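You operate a simulated robot arm through the tools that you are given. There is no shell and no other tool. Be economical: measure what you need, move in short steps, check, and stop when the job is done.

The job below is to be done with a simulated robot arm. You get a single attempt, and the scene is never put back.

TASK
Open the coil bench drawer, put the red lead lug in the inside of the coil bench drawer, then shut the drawer. Then push the middle chest drawer shut. Then push the chest lid shut. Keep to this order.

Only the result counts: the job must be done as asked and must still hold three seconds after the hand-in. Knocking over, shifting, dropping, spilling or breaking anything else fails it. A push-on lid holds only when it is set on centred and level and pressed home; a screw cap is set on level and turned clockwise until tight.

THE ROBOT
A 7-joint arm with a two-finger parallel gripper on a trunk, on a base that drives. Base frame: it is fixed to the floor where the robot stands at the start and does not move with it; the origin is under the middle of the robot, x ahead of it, y to its left, z up. Lengths are in cm, angles in degrees, forces in N, time in s.
With the tool pointing down near the work surface it reaches from about 28 to 72 cm from the robot's upright axis, wherever it stands. Its first joint turns from -166.0 to 166.0 degrees. Places, roughly: chest lid [-610, -920, 140]; coil bench drawer [60, -10, 70]; inside of the coil bench drawer [70, -10, 70]; middle chest drawer [-580, -930, 100]; red lead lug (3x12x3 cm) [60, -10, 90]. Payload 3.43 kg.
The TCP is the grasp point between the finger pads, 3.4 cm short of the fingertips. In the tool frame z runs along the fingers and y along their closing line. Largest opening 12.8 cm; finger width 2.4, thickness 1.2; the body of the gripper, 4.8 by 13 cm, starts 9.6 cm behind the TCP.
Orientation is that of the tool frame in the base frame, as a unit quaternion [x, y, z, w]. With the fingers straight down and closing along the base's y, the tool's x points along the base's -x, its y along +y and its z along -z.

THE INTERFACE
- The arm moves only by the tool jog_arm. Its argument "plan" is a list of rows, each an object of numbers (a shift or turn left out is 0, a gripper value left out holds the last): "tx", "ty", "tz": the shift along the base's x, y, z in cm; "rx", "ry", "rz": the turn, a rotation vector about the base's x, y, z in rad; "hand": the opening, from 0 (shut) to 1 (fully open). In form: [{"tx": .., "ty": .., "tz": .., "rx": .., "ry": .., "rz": .., "hand": ..}, ...]. A call has 1 to 8 rows; each row shifts and turns the commanded pose from where the row before left it. A row lasts 0.2 s, in which the tool goes at most 5 cm and 8.6 degrees; a call with a longer step from one row to the next is refused whole, and so is a gripper value outside its range. A pose out of reach is approached as far as the arm can. The call stops where the force on the tool passes 40 N (or 10 N more than at its start, if that is more) or the arm is blocked; 0.2 s more then pass. Each finger travels about 10.8 cm/s and halts on what it meets, pressing with about 22 N; the grip force reading is that of the motor and also rises with nothing between the fingers. The clock runs only during rows and for 0.2 s after the last one: add rows that do not move to give the fingers time. The reply holds the time, the measured pose of the TCP, the force on the tool along the base axes, the opening and the grip force, in the units named above and with some noise, with the torque about the TCP (base axes, N m) and any sound that the robot's microphone picked up.
- Cameras (640 x 400 px; columns grow to the right, rows downward): "scene" is now at [-1.51, 12.71, 142.63]; the picture's right is [-0.19, -0.98, 0.00], its down [-0.76, 0.15, -0.63] and it looks along [0.62, -0.12, -0.78] (base axes); focal length 277 px, centre (320, 200). "wrist" rides on the gripper at [7.6, -1.1, -16] in the tool frame; the picture's right is [0.15, 0.99, 0.00], its down [-0.88, 0.13, -0.46] and it looks along [-0.45, 0.07, 0.89] (tool axes); focal length 234 px, centre (320, 200). There is no depth. A picture from a camera that has moved, and an enlarged one, comes with that camera's place and axes in the base frame and with its lens.
- get_image(camera): a new picture of that camera. No time passes.
- move_column(by): slides the trunk up (or, below 0, down) by that many cm; the arm and the scene camera ride with it, the base frame stays. It gives what a move gives, with no picture.
- roll_base(legs): drives the robot by 1 to 6 legs, each [ahead, left, turn to the left] in cm, cm and degrees, along the robot's own axes; the way and the turn of a leg run together, so that a leg with both is an arc; at most 150 cm and 180 degrees a leg. The arm and the cameras ride along, it lands a little off, and it stops where it bumps. It gives what a move gives.
- aim_head(pan, tilt): turns the head with the scene camera to pan (to the left, within 86 degrees either way) and tilt (down, from -29 to 69), counted from straight ahead of the robot. It gives what a move gives.
- enlarge(camera, box): a new picture of the part [left, top, right, bottom] of that camera's present view, enlarged. No time passes.
- close_job(): hands the job in; it is judged then, once.

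Work in short steps. Places have to be worked out from the pictures, the camera data and where the tool is seen: move nearer, look again, correct. Check each grasp and each placing, and mend what went wrong. You have 165 turns and 108 pictures in all, those below and enlarged ones among them. Open the gripper and draw the arm clear of the work before you hand the job in, unless the task says otherwise; then end with one line.

The tools are called after ">>>" by a JSON object that holds its "api" and its "payload". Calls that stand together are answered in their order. jog_arm: Moves the arm, as the interface text tells. Its arguments: {"type":"object","properties":{"plan":{"type":"array","items":{"type":"object","properties":{"tx":{"type":"number"},"ty":{"type":"number"},"tz":{"type":"number"},"rx":{"type":"number"},"ry":{"type":"number"},"rz":{"type":"number"},"hand":{"type":"number"}}}}},"required":["plan"]} The other tools are called the same way: move_column (by) slides the trunk up or down; roll_base (legs) drives the base; aim_head (pan, tilt) turns the head that bears the scene camera; get_image (camera) takes a picture; enlarge (camera, box) takes an enlarged picture of a part of a camera's view; close_job () hands the job in.

At the start:

```text
time_s: 0.0
ee_pos: [46.31, 18.76, 106.39]
tool_rot: [0.0, 1.0, 0.0, 0.0]
ft_force: [-0.5, 0.0, 0.1]
wrist_torque: [-0.01, 0.03, -0.03]
finger_gap: 12.81
grasp_force: 0.1
trunk travel left (down, up): [-15.0, 17.4]
robot x, y, heading: [-0.05, 0.03, -0.1]
head pan, tilt: [-11.1, 51.1]
```

scene: 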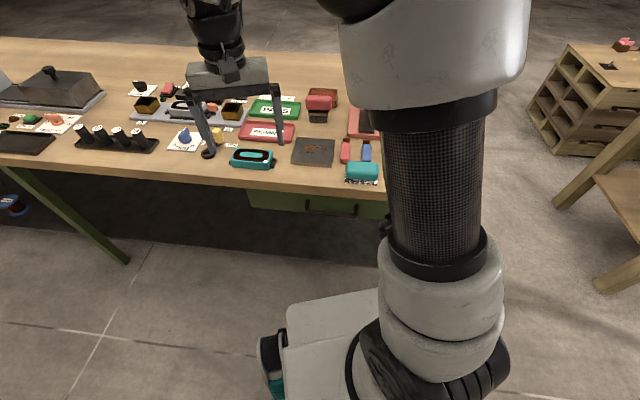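
wrist: 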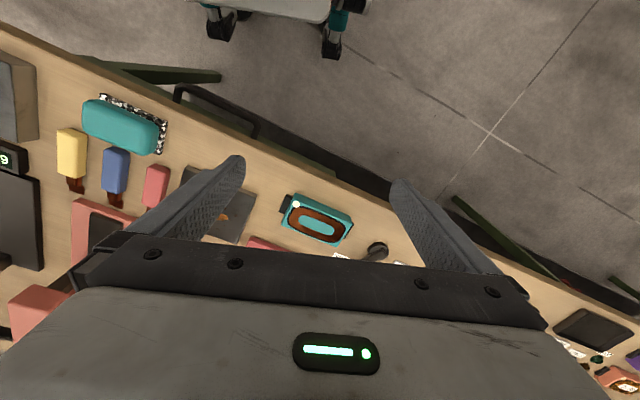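

I'll start with a closer look at the bench, the lugs and the drawer handle.

>>> {"api": "enlarge", "payload": {"camera": "scene", "box": [220, 80, 420, 220]}}

>>> {"api": "enlarge", "payload": {"camera": "wrist", "box": [0, 60, 280, 240]}}

```text
2.86 times, centred on (320, 150) of scene
camera zoom: at [-1.51, 12.71, 142.63], right [-0.19, -0.98, 0.0], down [-0.76, 0.15, -0.63], along [0.62, -0.12, -0.78], focal length 793 px, centre (320, 343)
```

zoom: 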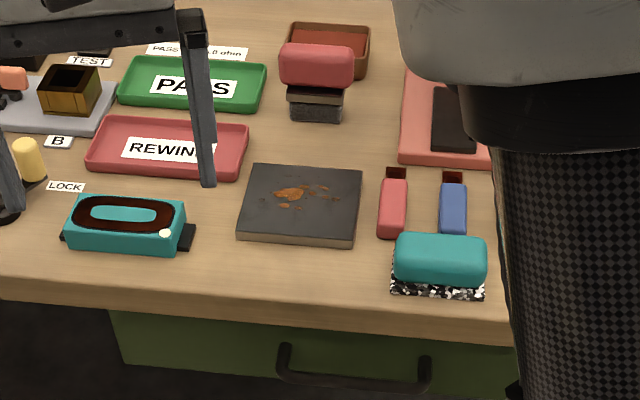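

```text
2.22 times, centred on (140, 150) of wrist
camera zoom: at [38.78, 17.66, 122.3], right [-0.15, 0.99, 0.0], down [0.88, 0.13, 0.46], along [0.45, 0.07, -0.89], focal length 520 px, centre (720, 311)
```

zoom: 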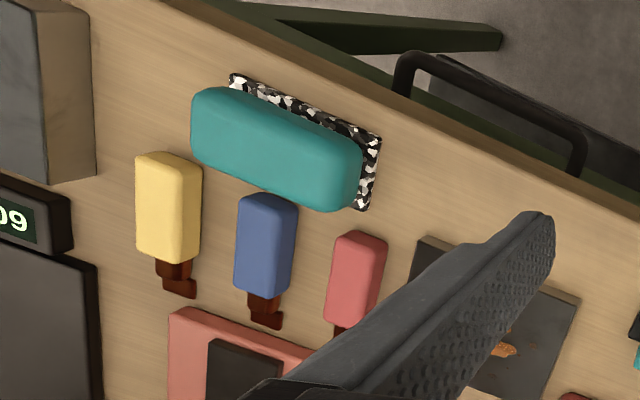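

The lug is at about (58,-6.5,88) and the handle bar's centre at about (45.2,0,77.3). The bench is turned about -17°. I'll back up so the handle can be gripped with a level tool.

>>> {"api": "roll_base", "payload": {"legs": [[-27, 8, 0]]}}

>>> {"api": "aim_head", "payload": {"pan": -12, "tilt": 40}}

>>> {"api": "get_image", "payload": {"camera": "scene"}}

```text
time_s: 2.0
ee_pos: [19.16, 27.07, 106.44]
tool_rot: [-0.003, 1.0, 0.0, 0.0]
ft_force: [0.2, -0.2, -0.2]
wrist_torque: [0.0, 0.0, -0.02]
finger_gap: 12.78
grasp_force: 0.1
trunk travel left (down, up): [-15.0, 17.4]
robot x, y, heading: [-27.32, 7.8, 0.1]
head pan, tilt: [-11.1, 51.1]
```

```text
time_s: 2.7
ee_pos: [19.15, 27.1, 106.43]
tool_rot: [-0.003, 1.0, 0.0, 0.0]
ft_force: [-0.1, 0.5, 0.1]
wrist_torque: [-0.03, -0.01, -0.04]
finger_gap: 12.78
grasp_force: 0.0
trunk travel left (down, up): [-15.0, 17.4]
robot x, y, heading: [-27.35, 7.85, 0.3]
head pan, tilt: [-12.0, 40.0]
```

```text
103 pictures are left
camera scene: at [-27.84, 20.45, 144.19], right [-0.2, -0.98, 0.0], down [-0.63, 0.13, -0.77], along [0.75, -0.16, -0.64], focal length 277 px, centre (320, 200)
```

scene: 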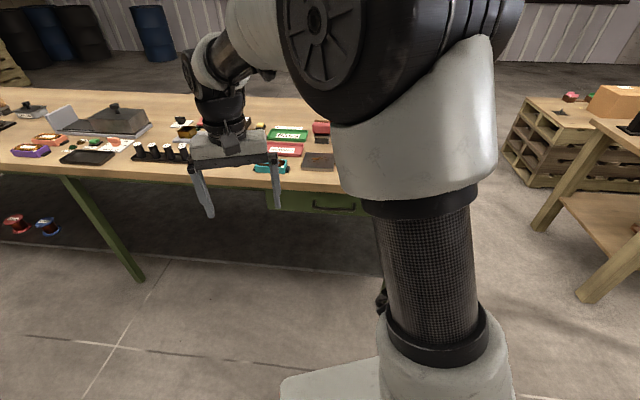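

The first step is to yaw the tool +73° so the fingers close along the drawer's axis, shifting toward the staging point as it turns.

>>> {"api": "jog_arm", "payload": {"plan": [{"rz": 0.142, "ty": -2}, {"rz": 0.142, "ty": -2}, {"rz": 0.142, "ty": -2}, {"rz": 0.142, "ty": -2}, {"rz": 0.142, "ty": -2}, {"rz": 0.142, "ty": -2}, {"rz": 0.142, "ty": -2}, {"rz": 0.142, "ty": -2}]}}

>>> {"api": "jog_arm", "payload": {"plan": [{"rz": 0.138, "tx": 1}, {"rx": -0.042, "ry": -0.139, "tx": 1}, {"rx": -0.042, "ry": -0.139, "tx": 1}, {"rx": -0.042, "ry": -0.139, "tx": 1}, {"rx": -0.042, "ry": -0.139, "tx": 1}, {"rx": -0.042, "ry": -0.139, "tx": 1}, {"rx": -0.042, "ry": -0.139, "tx": 1}, {"rx": -0.042, "ry": -0.139, "tx": 1}]}}

>>> {"api": "jog_arm", "payload": {"plan": [{"rx": -0.042, "ry": -0.139}, {"rx": -0.042, "ry": -0.139, "ty": -3}, {"ty": -3}, {}]}}

```text
time_s: 4.5
ee_pos: [19.14, 11.11, 106.34]
tool_rot: [-0.541, 0.841, 0.0, 0.0]
ft_force: [-0.5, -0.1, 0.0]
wrist_torque: [0.02, -0.01, -0.01]
finger_gap: 12.81
grasp_force: 0.0
trunk travel left (down, up): [-15.0, 17.4]
robot x, y, heading: [-27.59, 8.25, 0.7]
head pan, tilt: [-12.0, 40.0]
```

```text
time_s: 6.3
ee_pos: [27.02, 11.15, 106.42]
tool_rot: [-0.522, 0.701, -0.391, 0.289]
ft_force: [-0.8, -0.2, 0.6]
wrist_torque: [0.03, 0.02, -0.01]
finger_gap: 12.81
grasp_force: 0.0
trunk travel left (down, up): [-15.0, 17.4]
robot x, y, heading: [-27.07, 8.13, 0.2]
head pan, tilt: [-12.0, 40.0]
```

```text
time_s: 7.3
ee_pos: [27.15, 5.11, 106.31]
tool_rot: [-0.474, 0.636, -0.489, 0.362]
ft_force: [0.5, 0.4, 0.0]
wrist_torque: [-0.01, 0.0, 0.06]
finger_gap: 12.8
grasp_force: 0.0
trunk travel left (down, up): [-15.0, 17.4]
robot x, y, heading: [-27.01, 7.92, 0.2]
head pan, tilt: [-12.0, 40.0]
```

The orientation came out right. Now I'll lower to handle height and look.

>>> {"api": "jog_arm", "payload": {"plan": [{"tz": -4}, {"tz": -4}, {"tz": -4}, {"tz": -4}, {"tz": -4}, {"tz": -4}, {"tz": -4}, {}]}}

>>> {"api": "get_image", "payload": {"camera": "wrist"}}

>>> {"api": "get_image", "payload": {"camera": "scene"}}

```text
time_s: 9.1
ee_pos: [27.01, 5.14, 78.41]
tool_rot: [-0.475, 0.637, -0.488, 0.361]
ft_force: [0.3, 0.5, 0.0]
wrist_torque: [0.0, -0.02, 0.0]
finger_gap: 12.79
grasp_force: 0.0
trunk travel left (down, up): [-15.0, 17.4]
robot x, y, heading: [-27.2, 8.01, 0.3]
head pan, tilt: [-12.0, 40.0]
```

```text
102 pictures are left
camera wrist: at [10.5, 2.25, 83.65], right [-0.29, -0.07, -0.95], down [-0.2, 0.98, -0.01], along [0.94, 0.19, -0.3], focal length 234 px, centre (320, 200)
```

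wrist: 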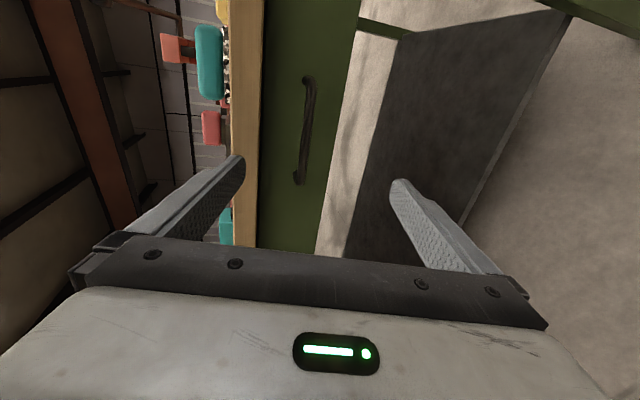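

```text
101 pictures are left
camera scene: at [-27.83, 20.45, 144.19], right [-0.2, -0.98, 0.0], down [-0.63, 0.13, -0.77], along [0.75, -0.16, -0.64], focal length 277 px, centre (320, 200)
```

scene: 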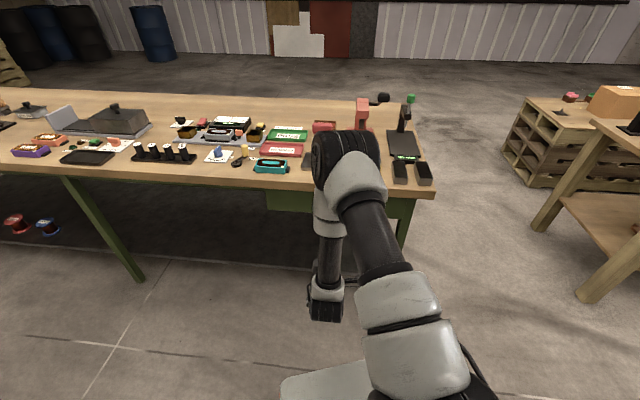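

The handle bar is at about z 76.5. I'll part-close the fingers to 6 cm so they clear the table edge, then approach along the drawer's axis.

>>> {"api": "jog_arm", "payload": {"plan": [{"hand": 0.45, "tz": -0.7}, {"tz": -0.7}, {"tx": 3.4, "ty": -0.95}, {"tx": 3.4, "ty": -0.95}, {"tx": 3.4, "ty": -0.95}, {"tx": 3.0, "ty": -0.9}, {}]}}

>>> {"api": "get_image", "payload": {"camera": "wrist"}}

```text
time_s: 10.7
ee_pos: [40.05, 1.32, 76.89]
tool_rot: [-0.474, 0.637, -0.488, 0.362]
ft_force: [0.3, 0.9, 0.6]
wrist_torque: [0.02, 0.02, 0.02]
finger_gap: 5.78
grasp_force: 0.1
trunk travel left (down, up): [-15.0, 17.4]
robot x, y, heading: [-27.21, 8.38, 0.3]
head pan, tilt: [-12.0, 40.0]
```

```text
100 pictures are left
camera wrist: at [23.4, -1.46, 81.99], right [-0.29, -0.07, -0.95], down [-0.2, 0.98, -0.01], along [0.94, 0.19, -0.3], focal length 234 px, centre (320, 200)
```

wrist: 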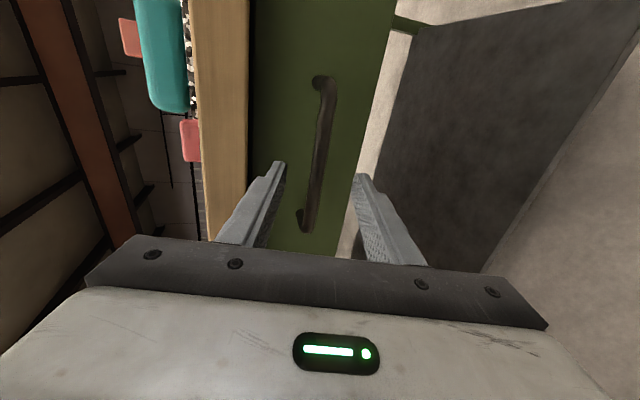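

The bar is centred between the fingers. I'll go 4 cm further along the axis and close.

>>> {"api": "jog_arm", "payload": {"plan": [{"tx": 2, "ty": -0.6, "tz": -0.3}, {"tx": 1.8, "ty": -0.55, "tz": -0.2}, {}, {"hand": 0}, {}, {}, {}]}}

>>> {"api": "get_image", "payload": {"camera": "wrist"}}

```text
time_s: 12.3
ee_pos: [43.86, 0.33, 75.99]
tool_rot: [-0.476, 0.64, -0.485, 0.359]
ft_force: [-10.7, 0.9, -23.7]
wrist_torque: [0.74, 0.17, 0.06]
finger_gap: 1.35
grasp_force: 44.6
trunk travel left (down, up): [-15.0, 17.4]
robot x, y, heading: [-27.34, 8.12, 0.5]
head pan, tilt: [-12.0, 40.0]
```

```text
99 pictures are left
camera wrist: at [27.24, -2.67, 81.35], right [-0.3, -0.07, -0.95], down [-0.2, 0.98, 0.0], along [0.93, 0.19, -0.31], focal length 234 px, centre (320, 200)
```

wrist: 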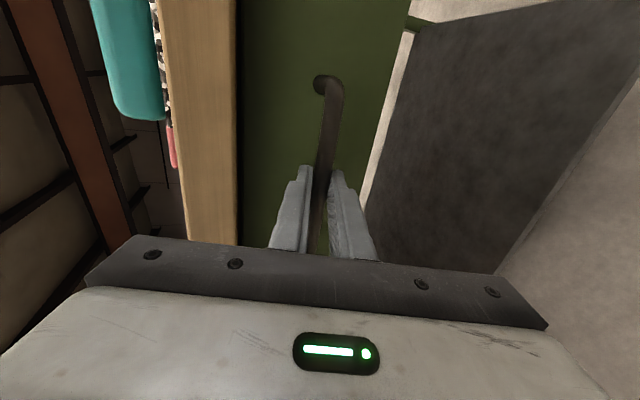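

The bar is gripped (1.35 cm gap). I'll relieve the vertical preload and pull gently.

>>> {"api": "jog_arm", "payload": {"plan": [{"tz": -0.4}, {"tx": -1.43, "ty": 0.44}, {"tx": -1.43, "ty": 0.44}, {"tx": -1.43, "ty": 0.44}, {"tx": -1.43, "ty": 0.44}, {}]}}

```text
time_s: 13.7
ee_pos: [38.41, 1.94, 75.83]
tool_rot: [-0.475, 0.638, -0.487, 0.361]
ft_force: [1.2, 2.8, -13.6]
wrist_torque: [0.82, -0.02, 1.07]
finger_gap: 1.39
grasp_force: 44.9
trunk travel left (down, up): [-15.0, 17.4]
robot x, y, heading: [-26.98, 7.96, 0.5]
head pan, tilt: [-12.0, 40.0]
```

It moved about 5.7 cm with little resistance. I'll keep pulling.

>>> {"api": "jog_arm", "payload": {"plan": [{"tx": -1.9, "ty": 0.58, "tz": -0.3}, {"tx": -1.9, "ty": 0.58}, {"tx": -1.9, "ty": 0.58}, {"tx": -1.9, "ty": 0.58}, {"tx": -1.9, "ty": 0.58}, {"tx": -1.9, "ty": 0.58}, {}]}}

>>> {"api": "get_image", "payload": {"camera": "scene"}}

```text
time_s: 15.3
ee_pos: [27.02, 5.62, 75.86]
tool_rot: [-0.474, 0.635, -0.489, 0.365]
ft_force: [7.0, 22.3, 13.3]
wrist_torque: [0.18, -0.28, -0.57]
finger_gap: 1.36
grasp_force: 45.0
trunk travel left (down, up): [-15.0, 17.4]
robot x, y, heading: [-27.25, 7.97, 0.4]
head pan, tilt: [-12.0, 40.0]
```

```text
98 pictures are left
camera scene: at [-27.89, 20.59, 144.2], right [-0.2, -0.98, 0.0], down [-0.63, 0.13, -0.77], along [0.75, -0.16, -0.64], focal length 277 px, centre (320, 200)
```

scene: 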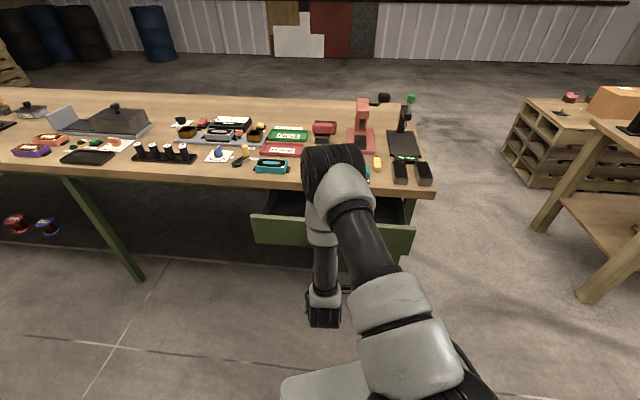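

The drawer is open about 17 cm. I'll pull a few cm more, easing the side force.

>>> {"api": "jog_arm", "payload": {"plan": [{"tx": -1.8, "ty": 0.85, "tz": 0.2}, {"tx": -1.9, "ty": 0.6}, {"tx": -1.0, "ty": 0.3}, {}]}}

```text
time_s: 16.3
ee_pos: [22.31, 7.13, 75.9]
tool_rot: [-0.474, 0.636, -0.489, 0.363]
ft_force: [6.9, 20.4, 18.1]
wrist_torque: [0.38, -0.41, -0.04]
finger_gap: 1.37
grasp_force: 45.1
trunk travel left (down, up): [-15.0, 17.4]
robot x, y, heading: [-27.36, 8.1, 0.2]
head pan, tilt: [-12.0, 40.0]
```

The drawer is open about 22.5 cm. Now I'll release and back off.

>>> {"api": "jog_arm", "payload": {"plan": [{"tz": 0.3, "ty": 0.4, "hand": 0.45}, {}, {}, {"tx": -2.8, "ty": 0.85}, {"tx": -2.8, "ty": 0.85}, {"tx": -2.8, "ty": 0.85}, {}]}}

>>> {"api": "get_image", "payload": {"camera": "wrist"}}

```text
time_s: 17.9
ee_pos: [14.01, 10.05, 76.56]
tool_rot: [-0.474, 0.638, -0.488, 0.361]
ft_force: [-0.5, -0.3, 0.3]
wrist_torque: [0.01, 0.02, 0.02]
finger_gap: 5.77
grasp_force: 0.1
trunk travel left (down, up): [-15.0, 17.4]
robot x, y, heading: [-27.27, 8.06, 0.1]
head pan, tilt: [-12.0, 40.0]
```

```text
97 pictures are left
camera wrist: at [-2.76, 7.17, 81.71], right [-0.29, -0.07, -0.95], down [-0.2, 0.98, -0.01], along [0.94, 0.19, -0.3], focal length 234 px, centre (320, 200)
```

wrist: 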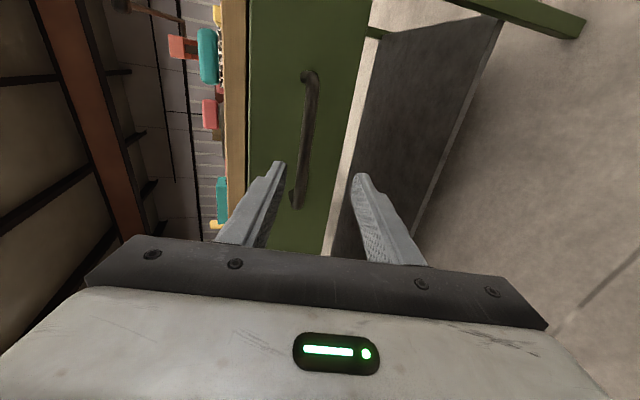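

The drawer stays open. Next I'll raise the arm, then turn the tool back to straight down with the jaws across the lug.

>>> {"api": "jog_arm", "payload": {"plan": [{"tz": 4.6}, {"tz": 4.6}, {"tz": 4.6}, {"tz": 4.6}, {"tz": 4.6}, {"tz": 4.6}, {"tz": 4.6}, {"tz": 2}]}}

>>> {"api": "jog_arm", "payload": {"plan": [{"rx": 0.042, "ry": 0.139, "tx": 1.5}, {"rx": 0.042, "ry": 0.139, "tx": 1.5}, {"rx": 0.042, "ry": 0.139, "tx": 1.5}, {"rx": 0.042, "ry": 0.139, "tx": 1.5}, {"rx": 0.042, "ry": 0.139, "tx": 1.5}, {"rx": 0.042, "ry": 0.139, "tx": 1.5}, {"rx": 0.042, "ry": 0.139, "tx": 1.5}, {"rx": 0.042, "ry": 0.139, "tx": 1.5}]}}

>>> {"api": "jog_arm", "payload": {"plan": [{"rx": 0.042, "ry": 0.139}, {"rz": -0.143}, {"rz": -0.143}, {"rz": -0.143}, {"rz": -0.143}, {"rz": -0.143}, {"rz": -0.143}, {"rz": -0.143}]}}

>>> {"api": "jog_arm", "payload": {"plan": [{"rz": -0.143}, {"rz": -0.143}, {"rz": -0.143}, {"rz": -0.143}, {}]}}

```text
time_s: 19.7
ee_pos: [21.4, 14.71, 106.05]
tool_rot: [-0.474, 0.637, -0.488, 0.362]
ft_force: [0.2, -0.7, -0.5]
wrist_torque: [-0.01, 0.0, 0.0]
finger_gap: 5.77
grasp_force: 0.1
out of reach, approached as far as the arm can: row 2, 3, 4, 5, 6
trunk travel left (down, up): [-15.0, 17.4]
robot x, y, heading: [-27.27, 8.05, 0.5]
head pan, tilt: [-12.0, 40.0]
```

```text
time_s: 21.5
ee_pos: [33.5, 14.65, 105.52]
tool_rot: [-0.596, 0.799, -0.058, 0.043]
ft_force: [-0.2, 0.8, 0.4]
wrist_torque: [-0.01, -0.02, -0.02]
finger_gap: 5.78
grasp_force: 0.0
trunk travel left (down, up): [-15.0, 17.4]
robot x, y, heading: [-27.01, 7.89, 0.2]
head pan, tilt: [-12.0, 40.0]
```

```text
time_s: 23.3
ee_pos: [33.58, 14.85, 105.67]
tool_rot: [-0.138, 0.99, 0.0, 0.001]
ft_force: [-0.2, 0.3, 1.1]
wrist_torque: [0.01, -0.02, -0.02]
finger_gap: 5.76
grasp_force: 0.1
trunk travel left (down, up): [-15.0, 17.4]
robot x, y, heading: [-26.84, 7.55, 0.3]
head pan, tilt: [-12.0, 40.0]
```

```text
time_s: 24.5
ee_pos: [33.68, 14.68, 105.68]
tool_rot: [0.146, 0.989, 0.0, 0.001]
ft_force: [0.5, -0.8, -0.9]
wrist_torque: [0.0, 0.0, -0.03]
finger_gap: 5.72
grasp_force: 0.1
trunk travel left (down, up): [-15.0, 17.4]
robot x, y, heading: [-27.03, 8.19, 0.2]
head pan, tilt: [-12.0, 40.0]
```

The tool is straight down at yaw -17°. I'll drive the base nearer so the lug is in reach.

>>> {"api": "roll_base", "payload": {"legs": [[15, -9, 0]]}}

>>> {"api": "get_image", "payload": {"camera": "wrist"}}

>>> {"api": "get_image", "payload": {"camera": "scene"}}

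```text
time_s: 26.0
ee_pos: [48.66, 5.98, 105.63]
tool_rot: [0.147, 0.989, 0.0, 0.0]
ft_force: [-0.3, 0.3, -0.1]
wrist_torque: [0.01, 0.0, 0.01]
finger_gap: 5.75
grasp_force: 0.1
trunk travel left (down, up): [-15.0, 17.4]
robot x, y, heading: [-11.97, -0.65, 0.2]
head pan, tilt: [-12.0, 40.0]
```

```text
96 pictures are left
camera wrist: at [41.08, 7.06, 121.55], right [0.15, 0.99, 0.0], down [0.88, -0.13, 0.46], along [0.45, -0.07, -0.89], focal length 234 px, centre (320, 200)
```

wrist: 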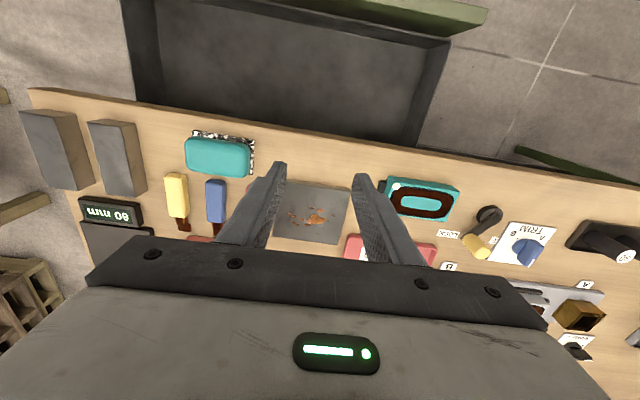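

```text
95 pictures are left
camera scene: at [-12.87, 11.83, 144.19], right [-0.21, -0.98, 0.0], down [-0.63, 0.13, -0.77], along [0.75, -0.16, -0.64], focal length 277 px, centre (320, 200)
```

scene: 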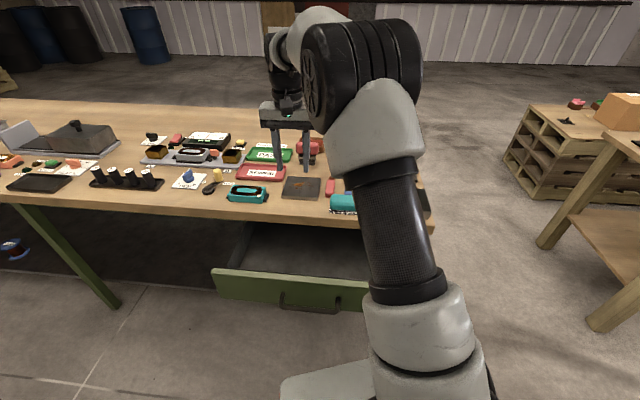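

The drawer is open and empty. I'll move above the lug for a precise look.

>>> {"api": "jog_arm", "payload": {"plan": [{"tx": 2, "ty": -3}, {"tx": 2, "ty": -3}, {"tx": 2, "ty": -3}, {"tx": 2.3, "ty": -2.8}, {}]}}

>>> {"api": "get_image", "payload": {"camera": "wrist"}}

>>> {"api": "enlarge", "payload": {"camera": "scene", "box": [260, 130, 420, 230]}}

```text
time_s: 27.2
ee_pos: [57.0, -5.92, 105.48]
tool_rot: [0.147, 0.989, 0.0, -0.001]
ft_force: [0.1, 0.1, -0.1]
wrist_torque: [-0.01, -0.01, 0.0]
finger_gap: 5.77
grasp_force: 0.1
trunk travel left (down, up): [-15.0, 17.4]
robot x, y, heading: [-12.29, -0.41, 0.3]
head pan, tilt: [-12.0, 40.0]
```

```text
94 pictures are left
camera wrist: at [49.46, -4.85, 121.32], right [0.15, 0.99, 0.0], down [0.88, -0.13, 0.45], along [0.45, -0.07, -0.89], focal length 234 px, centre (320, 200)
```

wrist: 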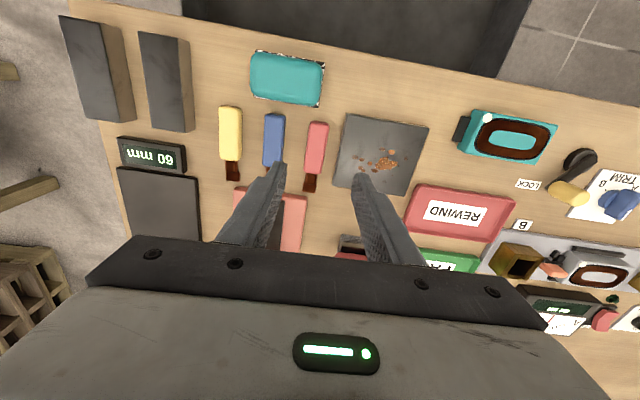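

```text
4.00 times, centred on (340, 180) of scene
camera zoom: at [-12.84, 11.81, 144.19], right [-0.21, -0.98, 0.0], down [-0.63, 0.13, -0.77], along [0.75, -0.16, -0.64], focal length 1110 px, centre (240, 280)
```

zoom: 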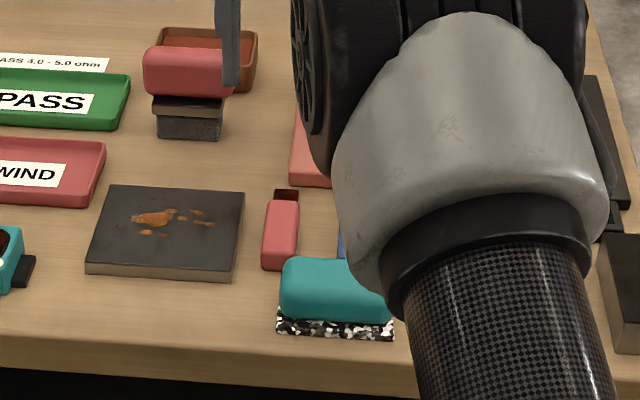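

The lug body's centre is at about (58,-6.9), its top at about z 89.2, and it lies at yaw about -15.5°. I'll narrow the jaws and descend partway.

>>> {"api": "jog_arm", "payload": {"plan": [{"tx": 1.0, "ty": -1.0, "rz": 0.02, "hand": 0.335}, {"tz": -3.5}, {"tz": -3.5}, {"tz": -3}, {}]}}

>>> {"api": "get_image", "payload": {"camera": "wrist"}}

>>> {"api": "enlarge", "payload": {"camera": "scene", "box": [260, 130, 420, 230]}}

```text
time_s: 28.4
ee_pos: [57.4, -6.51, 95.43]
tool_rot: [0.137, 0.991, 0.0, 0.0]
ft_force: [0.0, 0.6, 0.3]
wrist_torque: [0.02, 0.01, 0.0]
finger_gap: 4.32
grasp_force: 0.0
out of reach, approached as far as the arm can: row 1
trunk travel left (down, up): [-15.0, 17.4]
robot x, y, heading: [-11.88, -0.47, 0.2]
head pan, tilt: [-12.0, 40.0]
```

```text
92 pictures are left
camera wrist: at [49.77, -5.57, 111.34], right [0.13, 0.99, 0.0], down [0.88, -0.11, 0.46], along [0.45, -0.06, -0.89], focal length 234 px, centre (320, 200)
```

wrist: 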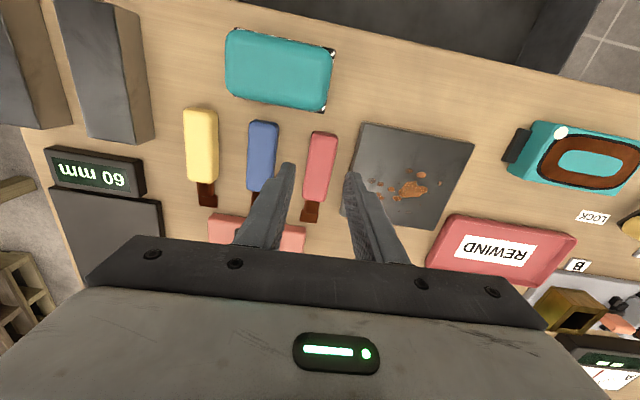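

```text
4.00 times, centred on (340, 180) of scene
camera zoom: at [-12.86, 11.83, 144.19], right [-0.21, -0.98, 0.0], down [-0.63, 0.13, -0.77], along [0.75, -0.16, -0.64], focal length 1110 px, centre (240, 280)
```

zoom: 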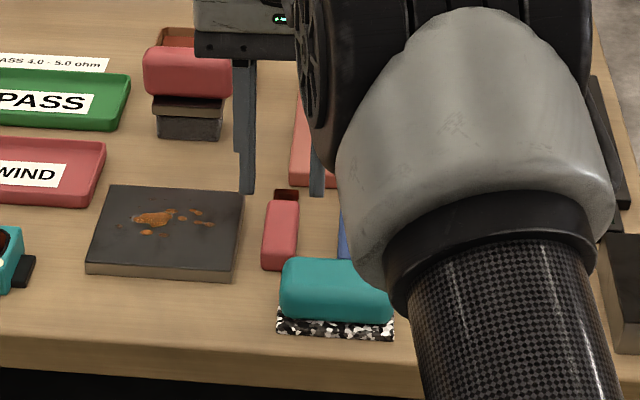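

The lug is centred between the fingers. I'll descend to z 91 and close.

>>> {"api": "jog_arm", "payload": {"plan": [{"tz": -2.2, "ty": -0.1}, {"tz": -2.2}, {}]}}

>>> {"api": "get_image", "payload": {"camera": "wrist"}}

>>> {"api": "enlarge", "payload": {"camera": "scene", "box": [260, 130, 420, 230]}}

```text
time_s: 29.2
ee_pos: [57.26, -6.56, 90.92]
tool_rot: [0.138, 0.99, 0.0, 0.0]
ft_force: [-0.1, -0.6, -0.6]
wrist_torque: [-0.02, 0.01, -0.02]
finger_gap: 4.28
grasp_force: 0.0
trunk travel left (down, up): [-15.0, 17.4]
robot x, y, heading: [-12.5, -0.46, 0.3]
head pan, tilt: [-12.0, 40.0]
```

```text
90 pictures are left
camera wrist: at [49.71, -5.61, 106.91], right [0.13, 0.99, 0.0], down [0.88, -0.11, 0.46], along [0.45, -0.06, -0.89], focal length 234 px, centre (320, 200)
```

wrist: 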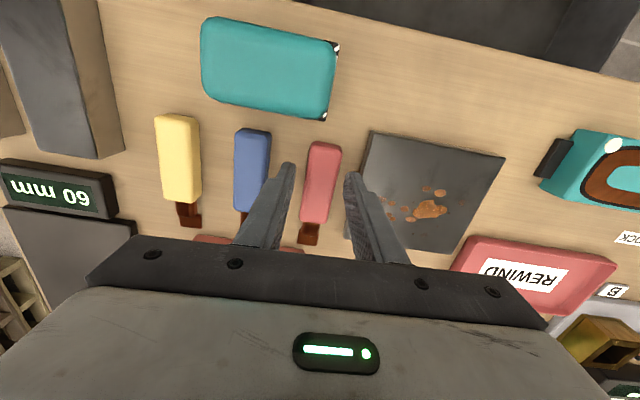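

```text
4.00 times, centred on (340, 180) of scene
camera zoom: at [-12.86, 11.83, 144.19], right [-0.21, -0.98, 0.0], down [-0.63, 0.13, -0.77], along [0.75, -0.16, -0.64], focal length 1110 px, centre (240, 280)
```

zoom: 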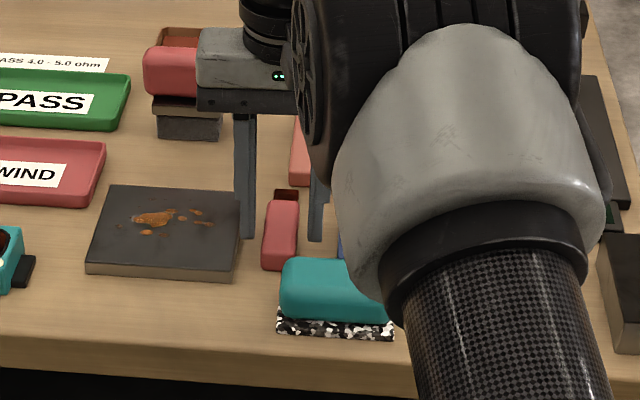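

The fingers straddle the lug, so I'm closing.

>>> {"api": "jog_arm", "payload": {"plan": [{"hand": 0}, {}, {}, {}]}}

>>> {"api": "get_image", "payload": {"camera": "wrist"}}

```text
time_s: 30.2
ee_pos: [57.38, -6.43, 91.08]
tool_rot: [0.137, 0.991, 0.0, -0.001]
ft_force: [0.8, -0.1, 0.4]
wrist_torque: [0.03, 0.03, -0.01]
finger_gap: 2.73
grasp_force: 21.8
trunk travel left (down, up): [-15.0, 17.4]
robot x, y, heading: [-12.32, -0.75, 0.1]
head pan, tilt: [-12.0, 40.0]
```

```text
88 pictures are left
camera wrist: at [49.71, -5.61, 106.94], right [0.13, 0.99, 0.0], down [0.88, -0.11, 0.46], along [0.45, -0.06, -0.89], focal length 234 px, centre (320, 200)
```

wrist: 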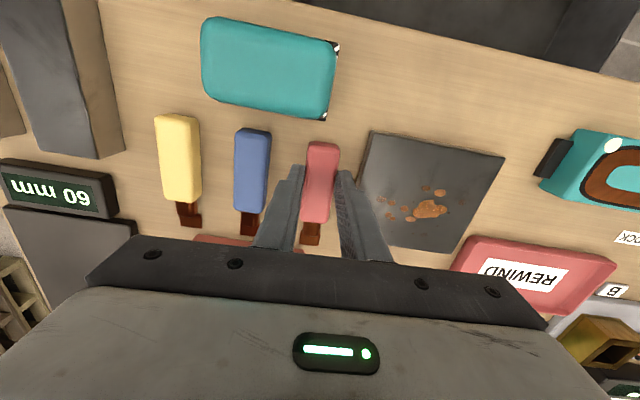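

The lug is held (2.73 cm gap). Lifting straight up and checking.

>>> {"api": "jog_arm", "payload": {"plan": [{"tz": 2}, {"tz": 3}, {"tz": 3}, {"tz": 2}, {}]}}

>>> {"api": "get_image", "payload": {"camera": "wrist"}}

```text
time_s: 31.4
ee_pos: [57.28, -6.53, 101.1]
tool_rot: [0.137, 0.991, 0.0, 0.0]
ft_force: [-0.2, -0.3, 0.2]
wrist_torque: [0.01, 0.03, -0.02]
finger_gap: 2.71
grasp_force: 21.5
trunk travel left (down, up): [-15.0, 17.4]
robot x, y, heading: [-12.0, -0.32, 0.3]
head pan, tilt: [-12.0, 40.0]
```

```text
87 pictures are left
camera wrist: at [49.66, -5.58, 116.96], right [0.13, 0.99, 0.0], down [0.88, -0.11, 0.46], along [0.45, -0.06, -0.89], focal length 234 px, centre (320, 200)
```

wrist: 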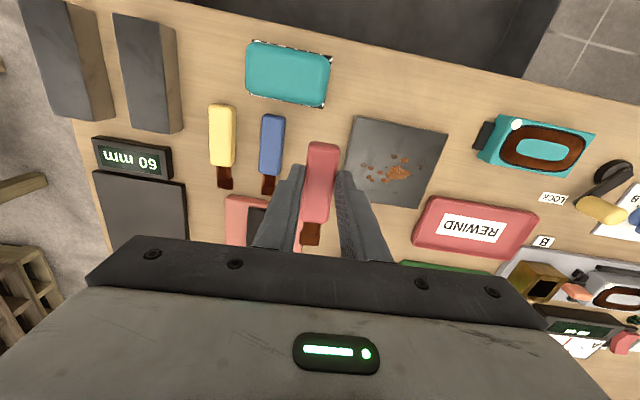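

The lug lifted clear. I'll carry it back over the open drawer.

>>> {"api": "jog_arm", "payload": {"plan": [{"tx": -3.6, "ty": 1.4}, {"tx": -3.6, "ty": 1.4}, {"tx": -3.6, "ty": 1.4}, {"tx": -3.6, "ty": 1.4}, {"tx": -3.6, "ty": 1.4}, {"tx": -3.6, "ty": 1.4}, {}]}}

>>> {"api": "get_image", "payload": {"camera": "wrist"}}

>>> {"api": "get_image", "payload": {"camera": "scene"}}

```text
time_s: 33.0
ee_pos: [35.65, 1.54, 101.08]
tool_rot: [0.137, 0.991, 0.0, 0.0]
ft_force: [0.2, -0.2, -1.8]
wrist_torque: [-0.01, -0.02, -0.01]
finger_gap: 2.73
grasp_force: 22.2
trunk travel left (down, up): [-15.0, 17.4]
robot x, y, heading: [-12.06, -0.38, -0.0]
head pan, tilt: [-12.0, 40.0]
```

```text
86 pictures are left
camera wrist: at [27.98, 2.53, 116.92], right [0.13, 0.99, 0.0], down [0.88, -0.11, 0.46], along [0.45, -0.06, -0.89], focal length 234 px, centre (320, 200)
```

wrist: 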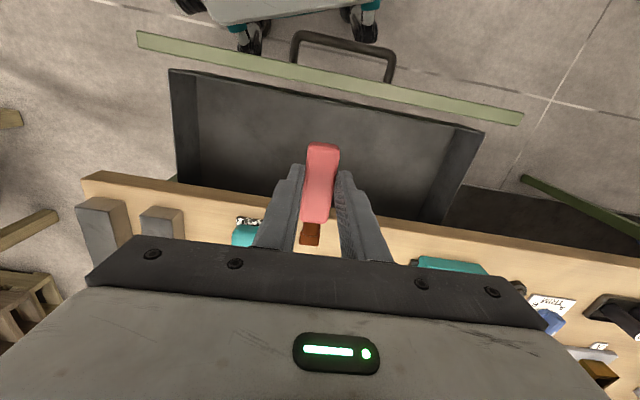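

```text
85 pictures are left
camera scene: at [-12.89, 11.83, 144.19], right [-0.21, -0.98, 0.0], down [-0.63, 0.13, -0.77], along [0.75, -0.16, -0.64], focal length 277 px, centre (320, 200)
```

scene: 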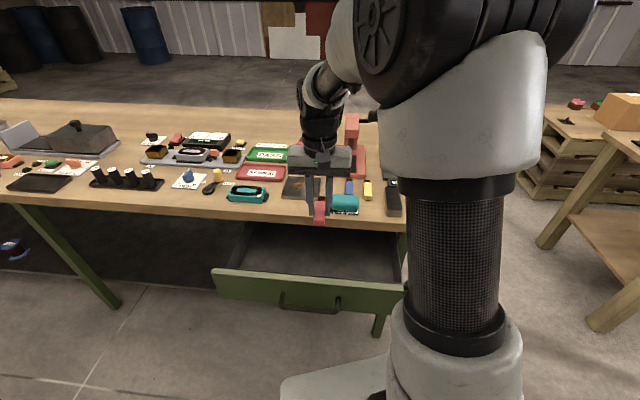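

The drawer's inside runs from x about 30.6 to the table edge at about 45, so the lug fits there. I'm lowering.

>>> {"api": "jog_arm", "payload": {"plan": [{"tx": -0.4, "tz": -4}, {"tz": -4}, {"tz": -4}, {"tz": -4}, {"tz": -3.5}, {"tz": -3}, {}]}}

>>> {"api": "get_image", "payload": {"camera": "wrist"}}

>>> {"api": "get_image", "payload": {"camera": "scene"}}

```text
time_s: 34.6
ee_pos: [35.32, 1.54, 78.66]
tool_rot: [0.137, 0.991, 0.0, 0.0]
ft_force: [0.1, -0.3, -0.5]
wrist_torque: [0.0, 0.04, -0.02]
finger_gap: 2.7
grasp_force: 21.8
trunk travel left (down, up): [-15.0, 17.4]
robot x, y, heading: [-12.23, -0.37, 0.1]
head pan, tilt: [-12.0, 40.0]
```

```text
84 pictures are left
camera wrist: at [27.81, 2.48, 94.61], right [0.13, 0.99, 0.0], down [0.88, -0.11, 0.46], along [0.45, -0.06, -0.89], focal length 234 px, centre (320, 200)
```

wrist: 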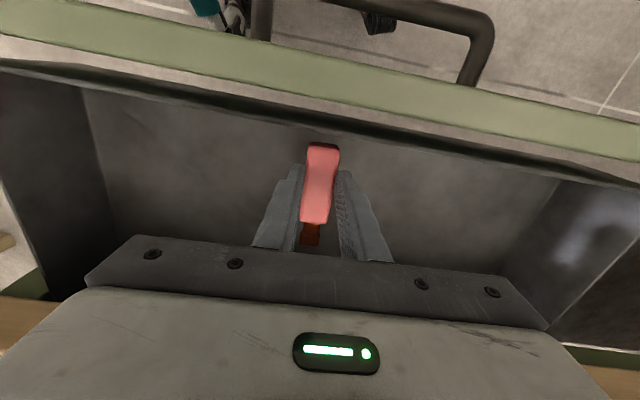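

```text
83 pictures are left
camera scene: at [-12.86, 11.83, 144.19], right [-0.21, -0.98, 0.0], down [-0.63, 0.13, -0.77], along [0.75, -0.16, -0.64], focal length 277 px, centre (320, 200)
```

scene: 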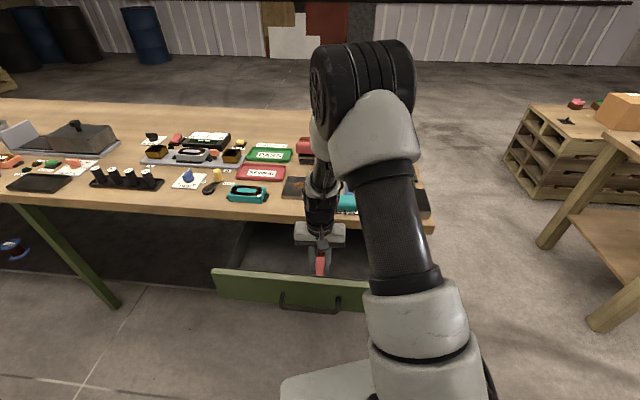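

Well inside the drawer walls. I'll lower slowly until it touches.

>>> {"api": "jog_arm", "payload": {"plan": [{"tz": -1}, {"tz": -0.7}, {"tz": -0.6}, {"tz": -0.5}, {"tz": -0.5}, {"tz": -0.4}]}}

```text
time_s: 36.0
ee_pos: [35.35, 1.7, 75.13]
tool_rot: [0.138, 0.99, 0.0, 0.001]
ft_force: [0.0, -2.5, 16.7]
wrist_torque: [-0.12, 0.0, -0.11]
finger_gap: 2.72
grasp_force: 21.9
trunk travel left (down, up): [-15.0, 17.4]
robot x, y, heading: [-12.21, -0.64, -0.1]
head pan, tilt: [-12.0, 40.0]
```

Contact: 16.7 N up, so the lug is on the drawer floor. I'll relieve it slightly, open and lift.

>>> {"api": "jog_arm", "payload": {"plan": [{"tz": 0.2}, {"hand": 0.35}, {}, {}, {"tz": 2}, {"tz": 4}, {"tz": 4}, {"tz": 4}]}}

>>> {"api": "jog_arm", "payload": {"plan": [{"tz": 4}, {"tz": 4}, {"tz": 4}, {}]}}

>>> {"api": "get_image", "payload": {"camera": "wrist"}}

```text
time_s: 37.8
ee_pos: [35.28, 1.67, 88.85]
tool_rot: [0.137, 0.991, 0.0, -0.001]
ft_force: [0.1, 0.4, -0.1]
wrist_torque: [0.0, 0.01, -0.03]
finger_gap: 4.48
grasp_force: 0.1
trunk travel left (down, up): [-15.0, 17.4]
robot x, y, heading: [-12.45, -0.37, 0.2]
head pan, tilt: [-12.0, 40.0]
```

```text
time_s: 38.8
ee_pos: [35.25, 1.83, 100.96]
tool_rot: [0.138, 0.99, 0.0, 0.0]
ft_force: [0.7, 0.5, -0.3]
wrist_torque: [-0.01, 0.0, 0.01]
finger_gap: 4.49
grasp_force: 0.0
trunk travel left (down, up): [-15.0, 17.4]
robot x, y, heading: [-11.95, -0.7, 0.2]
head pan, tilt: [-12.0, 40.0]
```

```text
82 pictures are left
camera wrist: at [27.68, 2.81, 116.87], right [0.13, 0.99, 0.0], down [0.88, -0.11, 0.46], along [0.45, -0.06, -0.89], focal length 234 px, centre (320, 200)
```

wrist: 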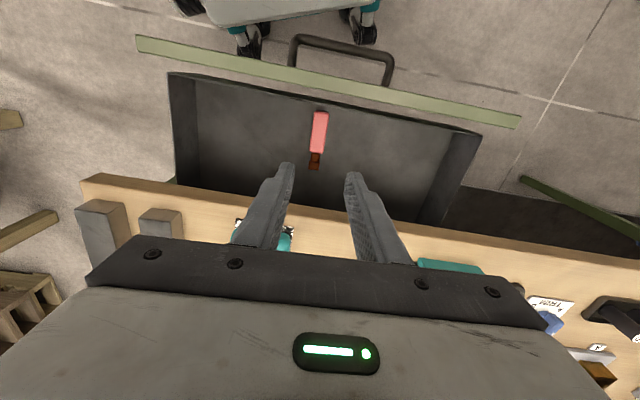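

The lug lies flat in the drawer. Next I'll back away, re-orient the tool level and push the drawer in by its handle.

>>> {"api": "roll_base", "payload": {"legs": [[-21, 9, 0]]}}

>>> {"api": "jog_arm", "payload": {"plan": [{"rz": 0.142, "tz": 0.6}, {"rz": 0.142, "tz": 0.6}, {"rz": 0.142, "tz": 0.6}, {"rz": 0.142, "tz": 0.6}, {"rz": 0.142, "tz": 0.6}, {"rz": 0.142, "tz": 0.6}, {"rz": 0.142}, {"rz": 0.142}]}}

>>> {"api": "jog_arm", "payload": {"plan": [{"rz": 0.142}, {"rz": 0.142}, {"rz": 0.134}, {"rx": -0.042, "ry": -0.139}, {"rx": -0.042, "ry": -0.139}, {"rx": -0.042, "ry": -0.139}, {"rx": -0.042, "ry": -0.139}, {"rx": -0.042, "ry": -0.139}]}}

>>> {"api": "jog_arm", "payload": {"plan": [{"rx": -0.042, "ry": -0.139}, {"rx": -0.042, "ry": -0.139}, {"rx": -0.042, "ry": -0.139}, {"rx": -0.042, "ry": -0.139}, {}]}}

```text
time_s: 40.5
ee_pos: [14.86, 10.94, 100.96]
tool_rot: [0.137, 0.991, 0.0, 0.001]
ft_force: [0.0, -0.5, -0.1]
wrist_torque: [0.01, 0.02, 0.01]
finger_gap: 4.45
grasp_force: 0.0
trunk travel left (down, up): [-15.0, 17.4]
robot x, y, heading: [-32.76, 8.59, 0.1]
head pan, tilt: [-12.0, 40.0]
```

```text
time_s: 42.3
ee_pos: [14.83, 10.93, 104.56]
tool_rot: [-0.418, 0.908, 0.0, 0.0]
ft_force: [-0.6, 0.4, -0.1]
wrist_torque: [-0.02, 0.01, 0.0]
finger_gap: 4.47
grasp_force: 0.1
trunk travel left (down, up): [-15.0, 17.4]
robot x, y, heading: [-32.7, 8.78, 0.5]
head pan, tilt: [-12.0, 40.0]
```

```text
time_s: 44.1
ee_pos: [14.79, 10.99, 104.34]
tool_rot: [-0.559, 0.75, -0.284, 0.21]
ft_force: [0.0, -0.2, -0.6]
wrist_torque: [-0.01, 0.01, 0.0]
finger_gap: 4.48
grasp_force: 0.1
trunk travel left (down, up): [-15.0, 17.4]
robot x, y, heading: [-32.79, 8.56, 0.2]
head pan, tilt: [-12.0, 40.0]
```

```text
time_s: 45.3
ee_pos: [17.37, 12.17, 105.13]
tool_rot: [-0.474, 0.637, -0.489, 0.362]
ft_force: [0.3, 0.8, -0.1]
wrist_torque: [0.0, 0.01, 0.02]
finger_gap: 4.46
grasp_force: 0.0
out of reach, approached as far as the arm can: row 3, 4
trunk travel left (down, up): [-15.0, 17.4]
robot x, y, heading: [-32.38, 8.71, 0.1]
head pan, tilt: [-12.0, 40.0]
```

Descending in front of the handle.

>>> {"api": "jog_arm", "payload": {"plan": [{"tz": -4, "hand": 0.45}, {"tz": -4}, {"tz": -4, "tx": -1}, {"tz": -4, "tx": -1}, {"tz": -4, "tx": -1}, {"tz": -4}, {"tz": -4}, {}]}}

>>> {"api": "get_image", "payload": {"camera": "wrist"}}

```text
time_s: 47.1
ee_pos: [14.28, 11.93, 76.8]
tool_rot: [-0.474, 0.637, -0.489, 0.361]
ft_force: [-0.3, 0.1, 0.1]
wrist_torque: [0.04, 0.04, -0.01]
finger_gap: 5.77
grasp_force: 0.0
trunk travel left (down, up): [-15.0, 17.4]
robot x, y, heading: [-32.39, 8.55, 0.2]
head pan, tilt: [-12.0, 40.0]
```

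```text
81 pictures are left
camera wrist: at [-2.39, 9.15, 82.11], right [-0.29, -0.07, -0.95], down [-0.2, 0.98, -0.01], along [0.94, 0.19, -0.3], focal length 234 px, centre (320, 200)
```

wrist: 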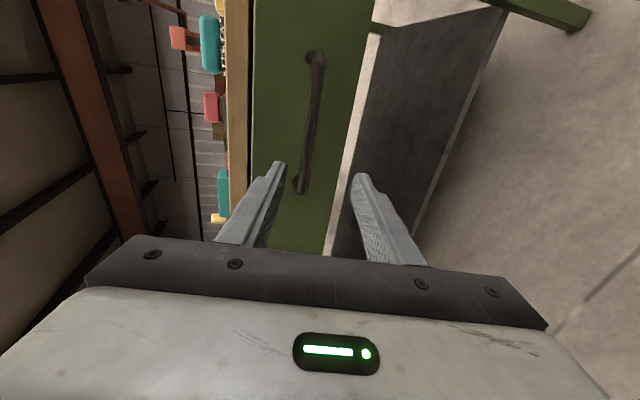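

Re-gripping the handle as before.

>>> {"api": "jog_arm", "payload": {"plan": [{"tx": 0.3, "ty": -2.2, "tz": -0.4}, {"tx": 2.6, "ty": -0.8}, {"tx": 2.6, "ty": -0.8, "tz": -0.2}, {"tx": 2.5, "ty": -0.8}, {"hand": 0}, {}, {}, {}]}}

>>> {"api": "get_image", "payload": {"camera": "wrist"}}

```text
time_s: 48.9
ee_pos: [22.23, 7.48, 76.09]
tool_rot: [-0.476, 0.64, -0.485, 0.358]
ft_force: [-0.8, -1.5, -31.1]
wrist_torque: [0.97, 0.21, 0.85]
finger_gap: 1.37
grasp_force: 44.8
trunk travel left (down, up): [-15.0, 17.4]
robot x, y, heading: [-32.62, 8.8, 0.2]
head pan, tilt: [-12.0, 40.0]
```

```text
80 pictures are left
camera wrist: at [5.64, 4.6, 81.42], right [-0.3, -0.07, -0.95], down [-0.2, 0.98, 0.0], along [0.93, 0.19, -0.31], focal length 234 px, centre (320, 200)
```

wrist: 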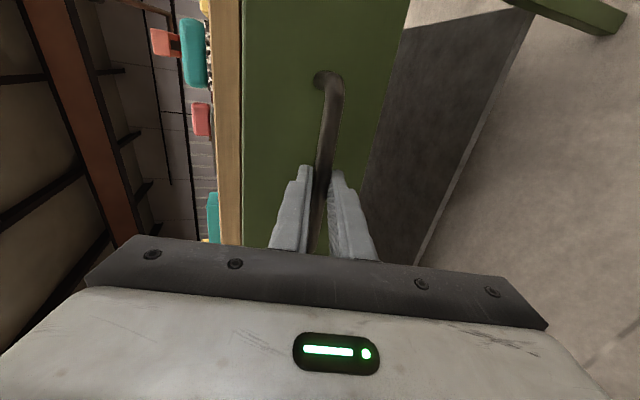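

It's gripped. I'm pushing the drawer in along the line I pulled it out on.

>>> {"api": "jog_arm", "payload": {"plan": [{"tz": -0.6}, {"tx": 2.4, "ty": -0.76}, {"tx": 2.4, "ty": -0.76}, {"tx": 2.4, "ty": -0.76}, {"tx": 2.4, "ty": -0.76}, {"tx": 2.4, "ty": -0.76}, {"tx": 2.4, "ty": -0.76}, {}]}}

>>> {"api": "jog_arm", "payload": {"plan": [{"tx": 2.0, "ty": -0.63}, {"tx": 2.0, "ty": -0.63}, {"tx": 1.5, "ty": -0.47}, {"tx": 1, "ty": -0.31}, {"tx": 0.7, "ty": -0.2}, {}]}}

```text
time_s: 50.7
ee_pos: [36.69, 2.87, 76.09]
tool_rot: [-0.473, 0.638, -0.49, 0.36]
ft_force: [-5.1, -19.3, -1.2]
wrist_torque: [0.36, -0.15, 0.07]
finger_gap: 1.36
grasp_force: 44.9
trunk travel left (down, up): [-15.0, 17.4]
robot x, y, heading: [-32.47, 8.57, 0.1]
head pan, tilt: [-12.0, 40.0]
```

```text
time_s: 52.1
ee_pos: [43.82, 0.68, 76.0]
tool_rot: [-0.473, 0.637, -0.489, 0.362]
ft_force: [-29.5, -14.9, 18.0]
wrist_torque: [0.16, -0.29, -0.54]
finger_gap: 1.35
grasp_force: 44.7
trunk travel left (down, up): [-15.0, 17.4]
robot x, y, heading: [-32.55, 8.59, -0.0]
head pan, tilt: [-12.0, 40.0]
```

It's back at the closed position and resisting. One more small push, then release and look.

>>> {"api": "jog_arm", "payload": {"plan": [{"tx": 0.5, "ty": -0.15}, {}]}}

>>> {"api": "jog_arm", "payload": {"plan": [{"tx": -0.6, "ty": 0.2, "hand": 0.45}, {}, {}, {"tx": -2.8, "ty": 0.85}, {"tx": -2.8, "ty": 0.85}, {"tx": -2.8, "ty": 0.85}, {"tx": -2.8, "ty": 0.85}, {}]}}

>>> {"api": "get_image", "payload": {"camera": "wrist"}}

>>> {"api": "get_image", "payload": {"camera": "scene"}}

```text
time_s: 52.7
ee_pos: [44.47, 0.8, 75.82]
tool_rot: [-0.475, 0.637, -0.488, 0.363]
ft_force: [-34.0, -2.4, 12.8]
wrist_torque: [0.29, -0.16, -0.43]
finger_gap: 1.37
grasp_force: 45.3
trunk travel left (down, up): [-15.0, 17.4]
robot x, y, heading: [-32.47, 8.82, 0.0]
head pan, tilt: [-12.0, 40.0]
```

```text
time_s: 54.5
ee_pos: [32.9, 4.36, 75.84]
tool_rot: [-0.473, 0.637, -0.489, 0.362]
ft_force: [-0.5, 0.5, 0.8]
wrist_torque: [0.01, -0.03, 0.0]
finger_gap: 5.78
grasp_force: 0.1
trunk travel left (down, up): [-15.0, 17.4]
robot x, y, heading: [-32.18, 8.44, 0.1]
head pan, tilt: [-12.0, 40.0]
```

```text
79 pictures are left
camera wrist: at [16.2, 1.3, 81.1], right [-0.29, -0.07, -0.95], down [-0.2, 0.98, -0.01], along [0.94, 0.19, -0.3], focal length 234 px, centre (320, 200)
```

wrist: 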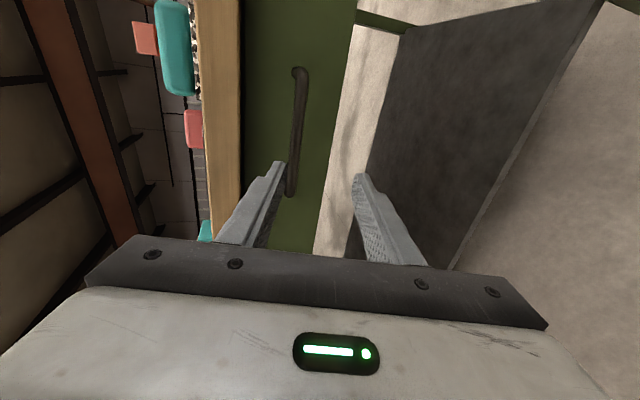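

```text
78 pictures are left
camera scene: at [-33.36, 20.98, 144.19], right [-0.21, -0.98, 0.0], down [-0.63, 0.13, -0.77], along [0.75, -0.16, -0.64], focal length 277 px, centre (320, 200)
```

scene: 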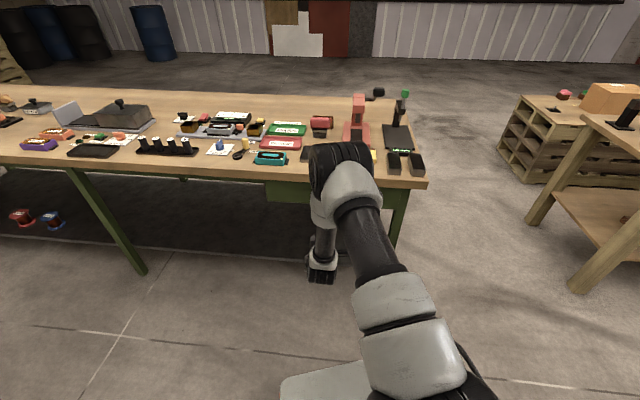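

The drawer is shut and flush. I'll raise the arm, back away, and look around for the way to the chest.

>>> {"api": "jog_arm", "payload": {"plan": [{"tx": -4, "ty": 1, "hand": 0}, {"tx": -4, "ty": 1}, {"tz": 4}, {"tz": 4}, {"tz": 4}, {"tz": 4}, {"tz": 4}, {"tz": 4}]}}

>>> {"api": "roll_base", "payload": {"legs": [[-40, 0, 0], [0, 0, -80]]}}

>>> {"api": "aim_head", "payload": {"pan": 0, "tilt": 15}}

>>> {"api": "get_image", "payload": {"camera": "scene"}}

>>> {"api": "aim_head", "payload": {"pan": -80, "tilt": 15}}

>>> {"api": "get_image", "payload": {"camera": "scene"}}

```text
time_s: 56.3
ee_pos: [24.84, 6.21, 99.74]
tool_rot: [-0.475, 0.636, -0.489, 0.361]
ft_force: [-0.6, 0.2, -0.5]
wrist_torque: [-0.02, -0.01, -0.04]
finger_gap: 0.01
grasp_force: 22.2
trunk travel left (down, up): [-15.0, 17.4]
robot x, y, heading: [-33.19, 8.25, -0.2]
head pan, tilt: [-12.0, 40.0]
```

```text
time_s: 62.4
ee_pos: [-65.08, -48.63, 99.68]
tool_rot: [0.044, 0.793, -0.607, -0.036]
ft_force: [0.2, -0.8, 0.2]
wrist_torque: [-0.01, 0.0, 0.0]
finger_gap: 0.0
grasp_force: 22.4
trunk travel left (down, up): [-15.0, 17.4]
robot x, y, heading: [-73.16, 8.45, -79.5]
head pan, tilt: [-12.0, 40.0]
```

```text
time_s: 63.2
ee_pos: [-65.05, -48.64, 99.69]
tool_rot: [0.044, 0.793, -0.607, -0.035]
ft_force: [-0.1, 0.1, 0.0]
wrist_torque: [0.0, 0.02, 0.0]
finger_gap: 0.03
grasp_force: 22.2
trunk travel left (down, up): [-15.0, 17.4]
robot x, y, heading: [-73.1, 7.99, -79.6]
head pan, tilt: [0.0, 15.0]
```

```text
77 pictures are left
camera scene: at [-59.17, 10.71, 148.14], right [-0.98, -0.18, 0.0], down [-0.05, 0.26, -0.97], along [0.18, -0.95, -0.26], focal length 277 px, centre (320, 200)
```

scene: 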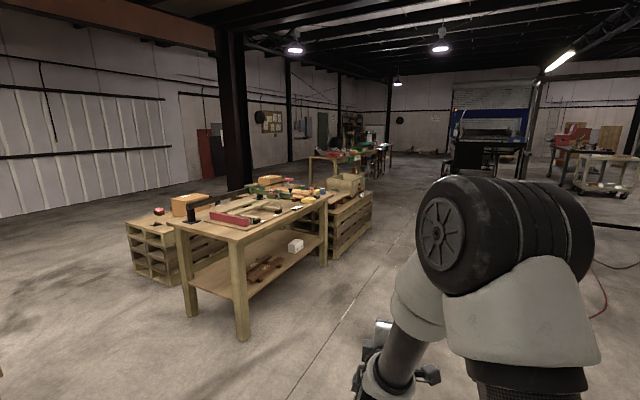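

```text
time_s: 64.8
ee_pos: [-65.11, -48.63, 99.72]
tool_rot: [0.044, 0.793, -0.607, -0.036]
ft_force: [-0.1, -0.4, 0.9]
wrist_torque: [0.01, -0.03, 0.0]
finger_gap: 0.01
grasp_force: 22.3
trunk travel left (down, up): [-15.0, 17.4]
robot x, y, heading: [-72.93, 8.37, -79.6]
head pan, tilt: [-80.0, 15.0]
```

```text
76 pictures are left
camera scene: at [-69.61, 16.61, 148.15], right [-0.35, 0.94, 0.0], down [0.24, 0.09, -0.97], along [-0.9, -0.34, -0.26], focal length 277 px, centre (320, 200)
```

scene: 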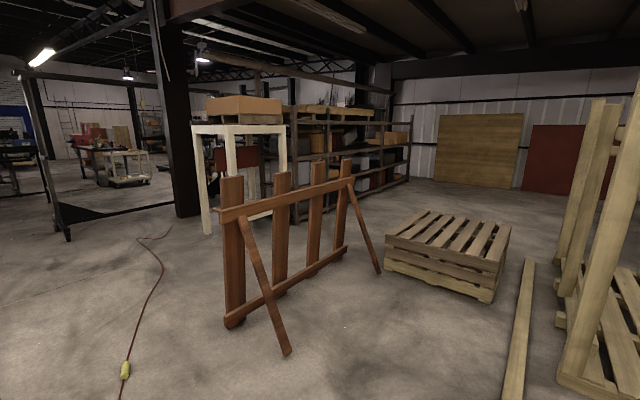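

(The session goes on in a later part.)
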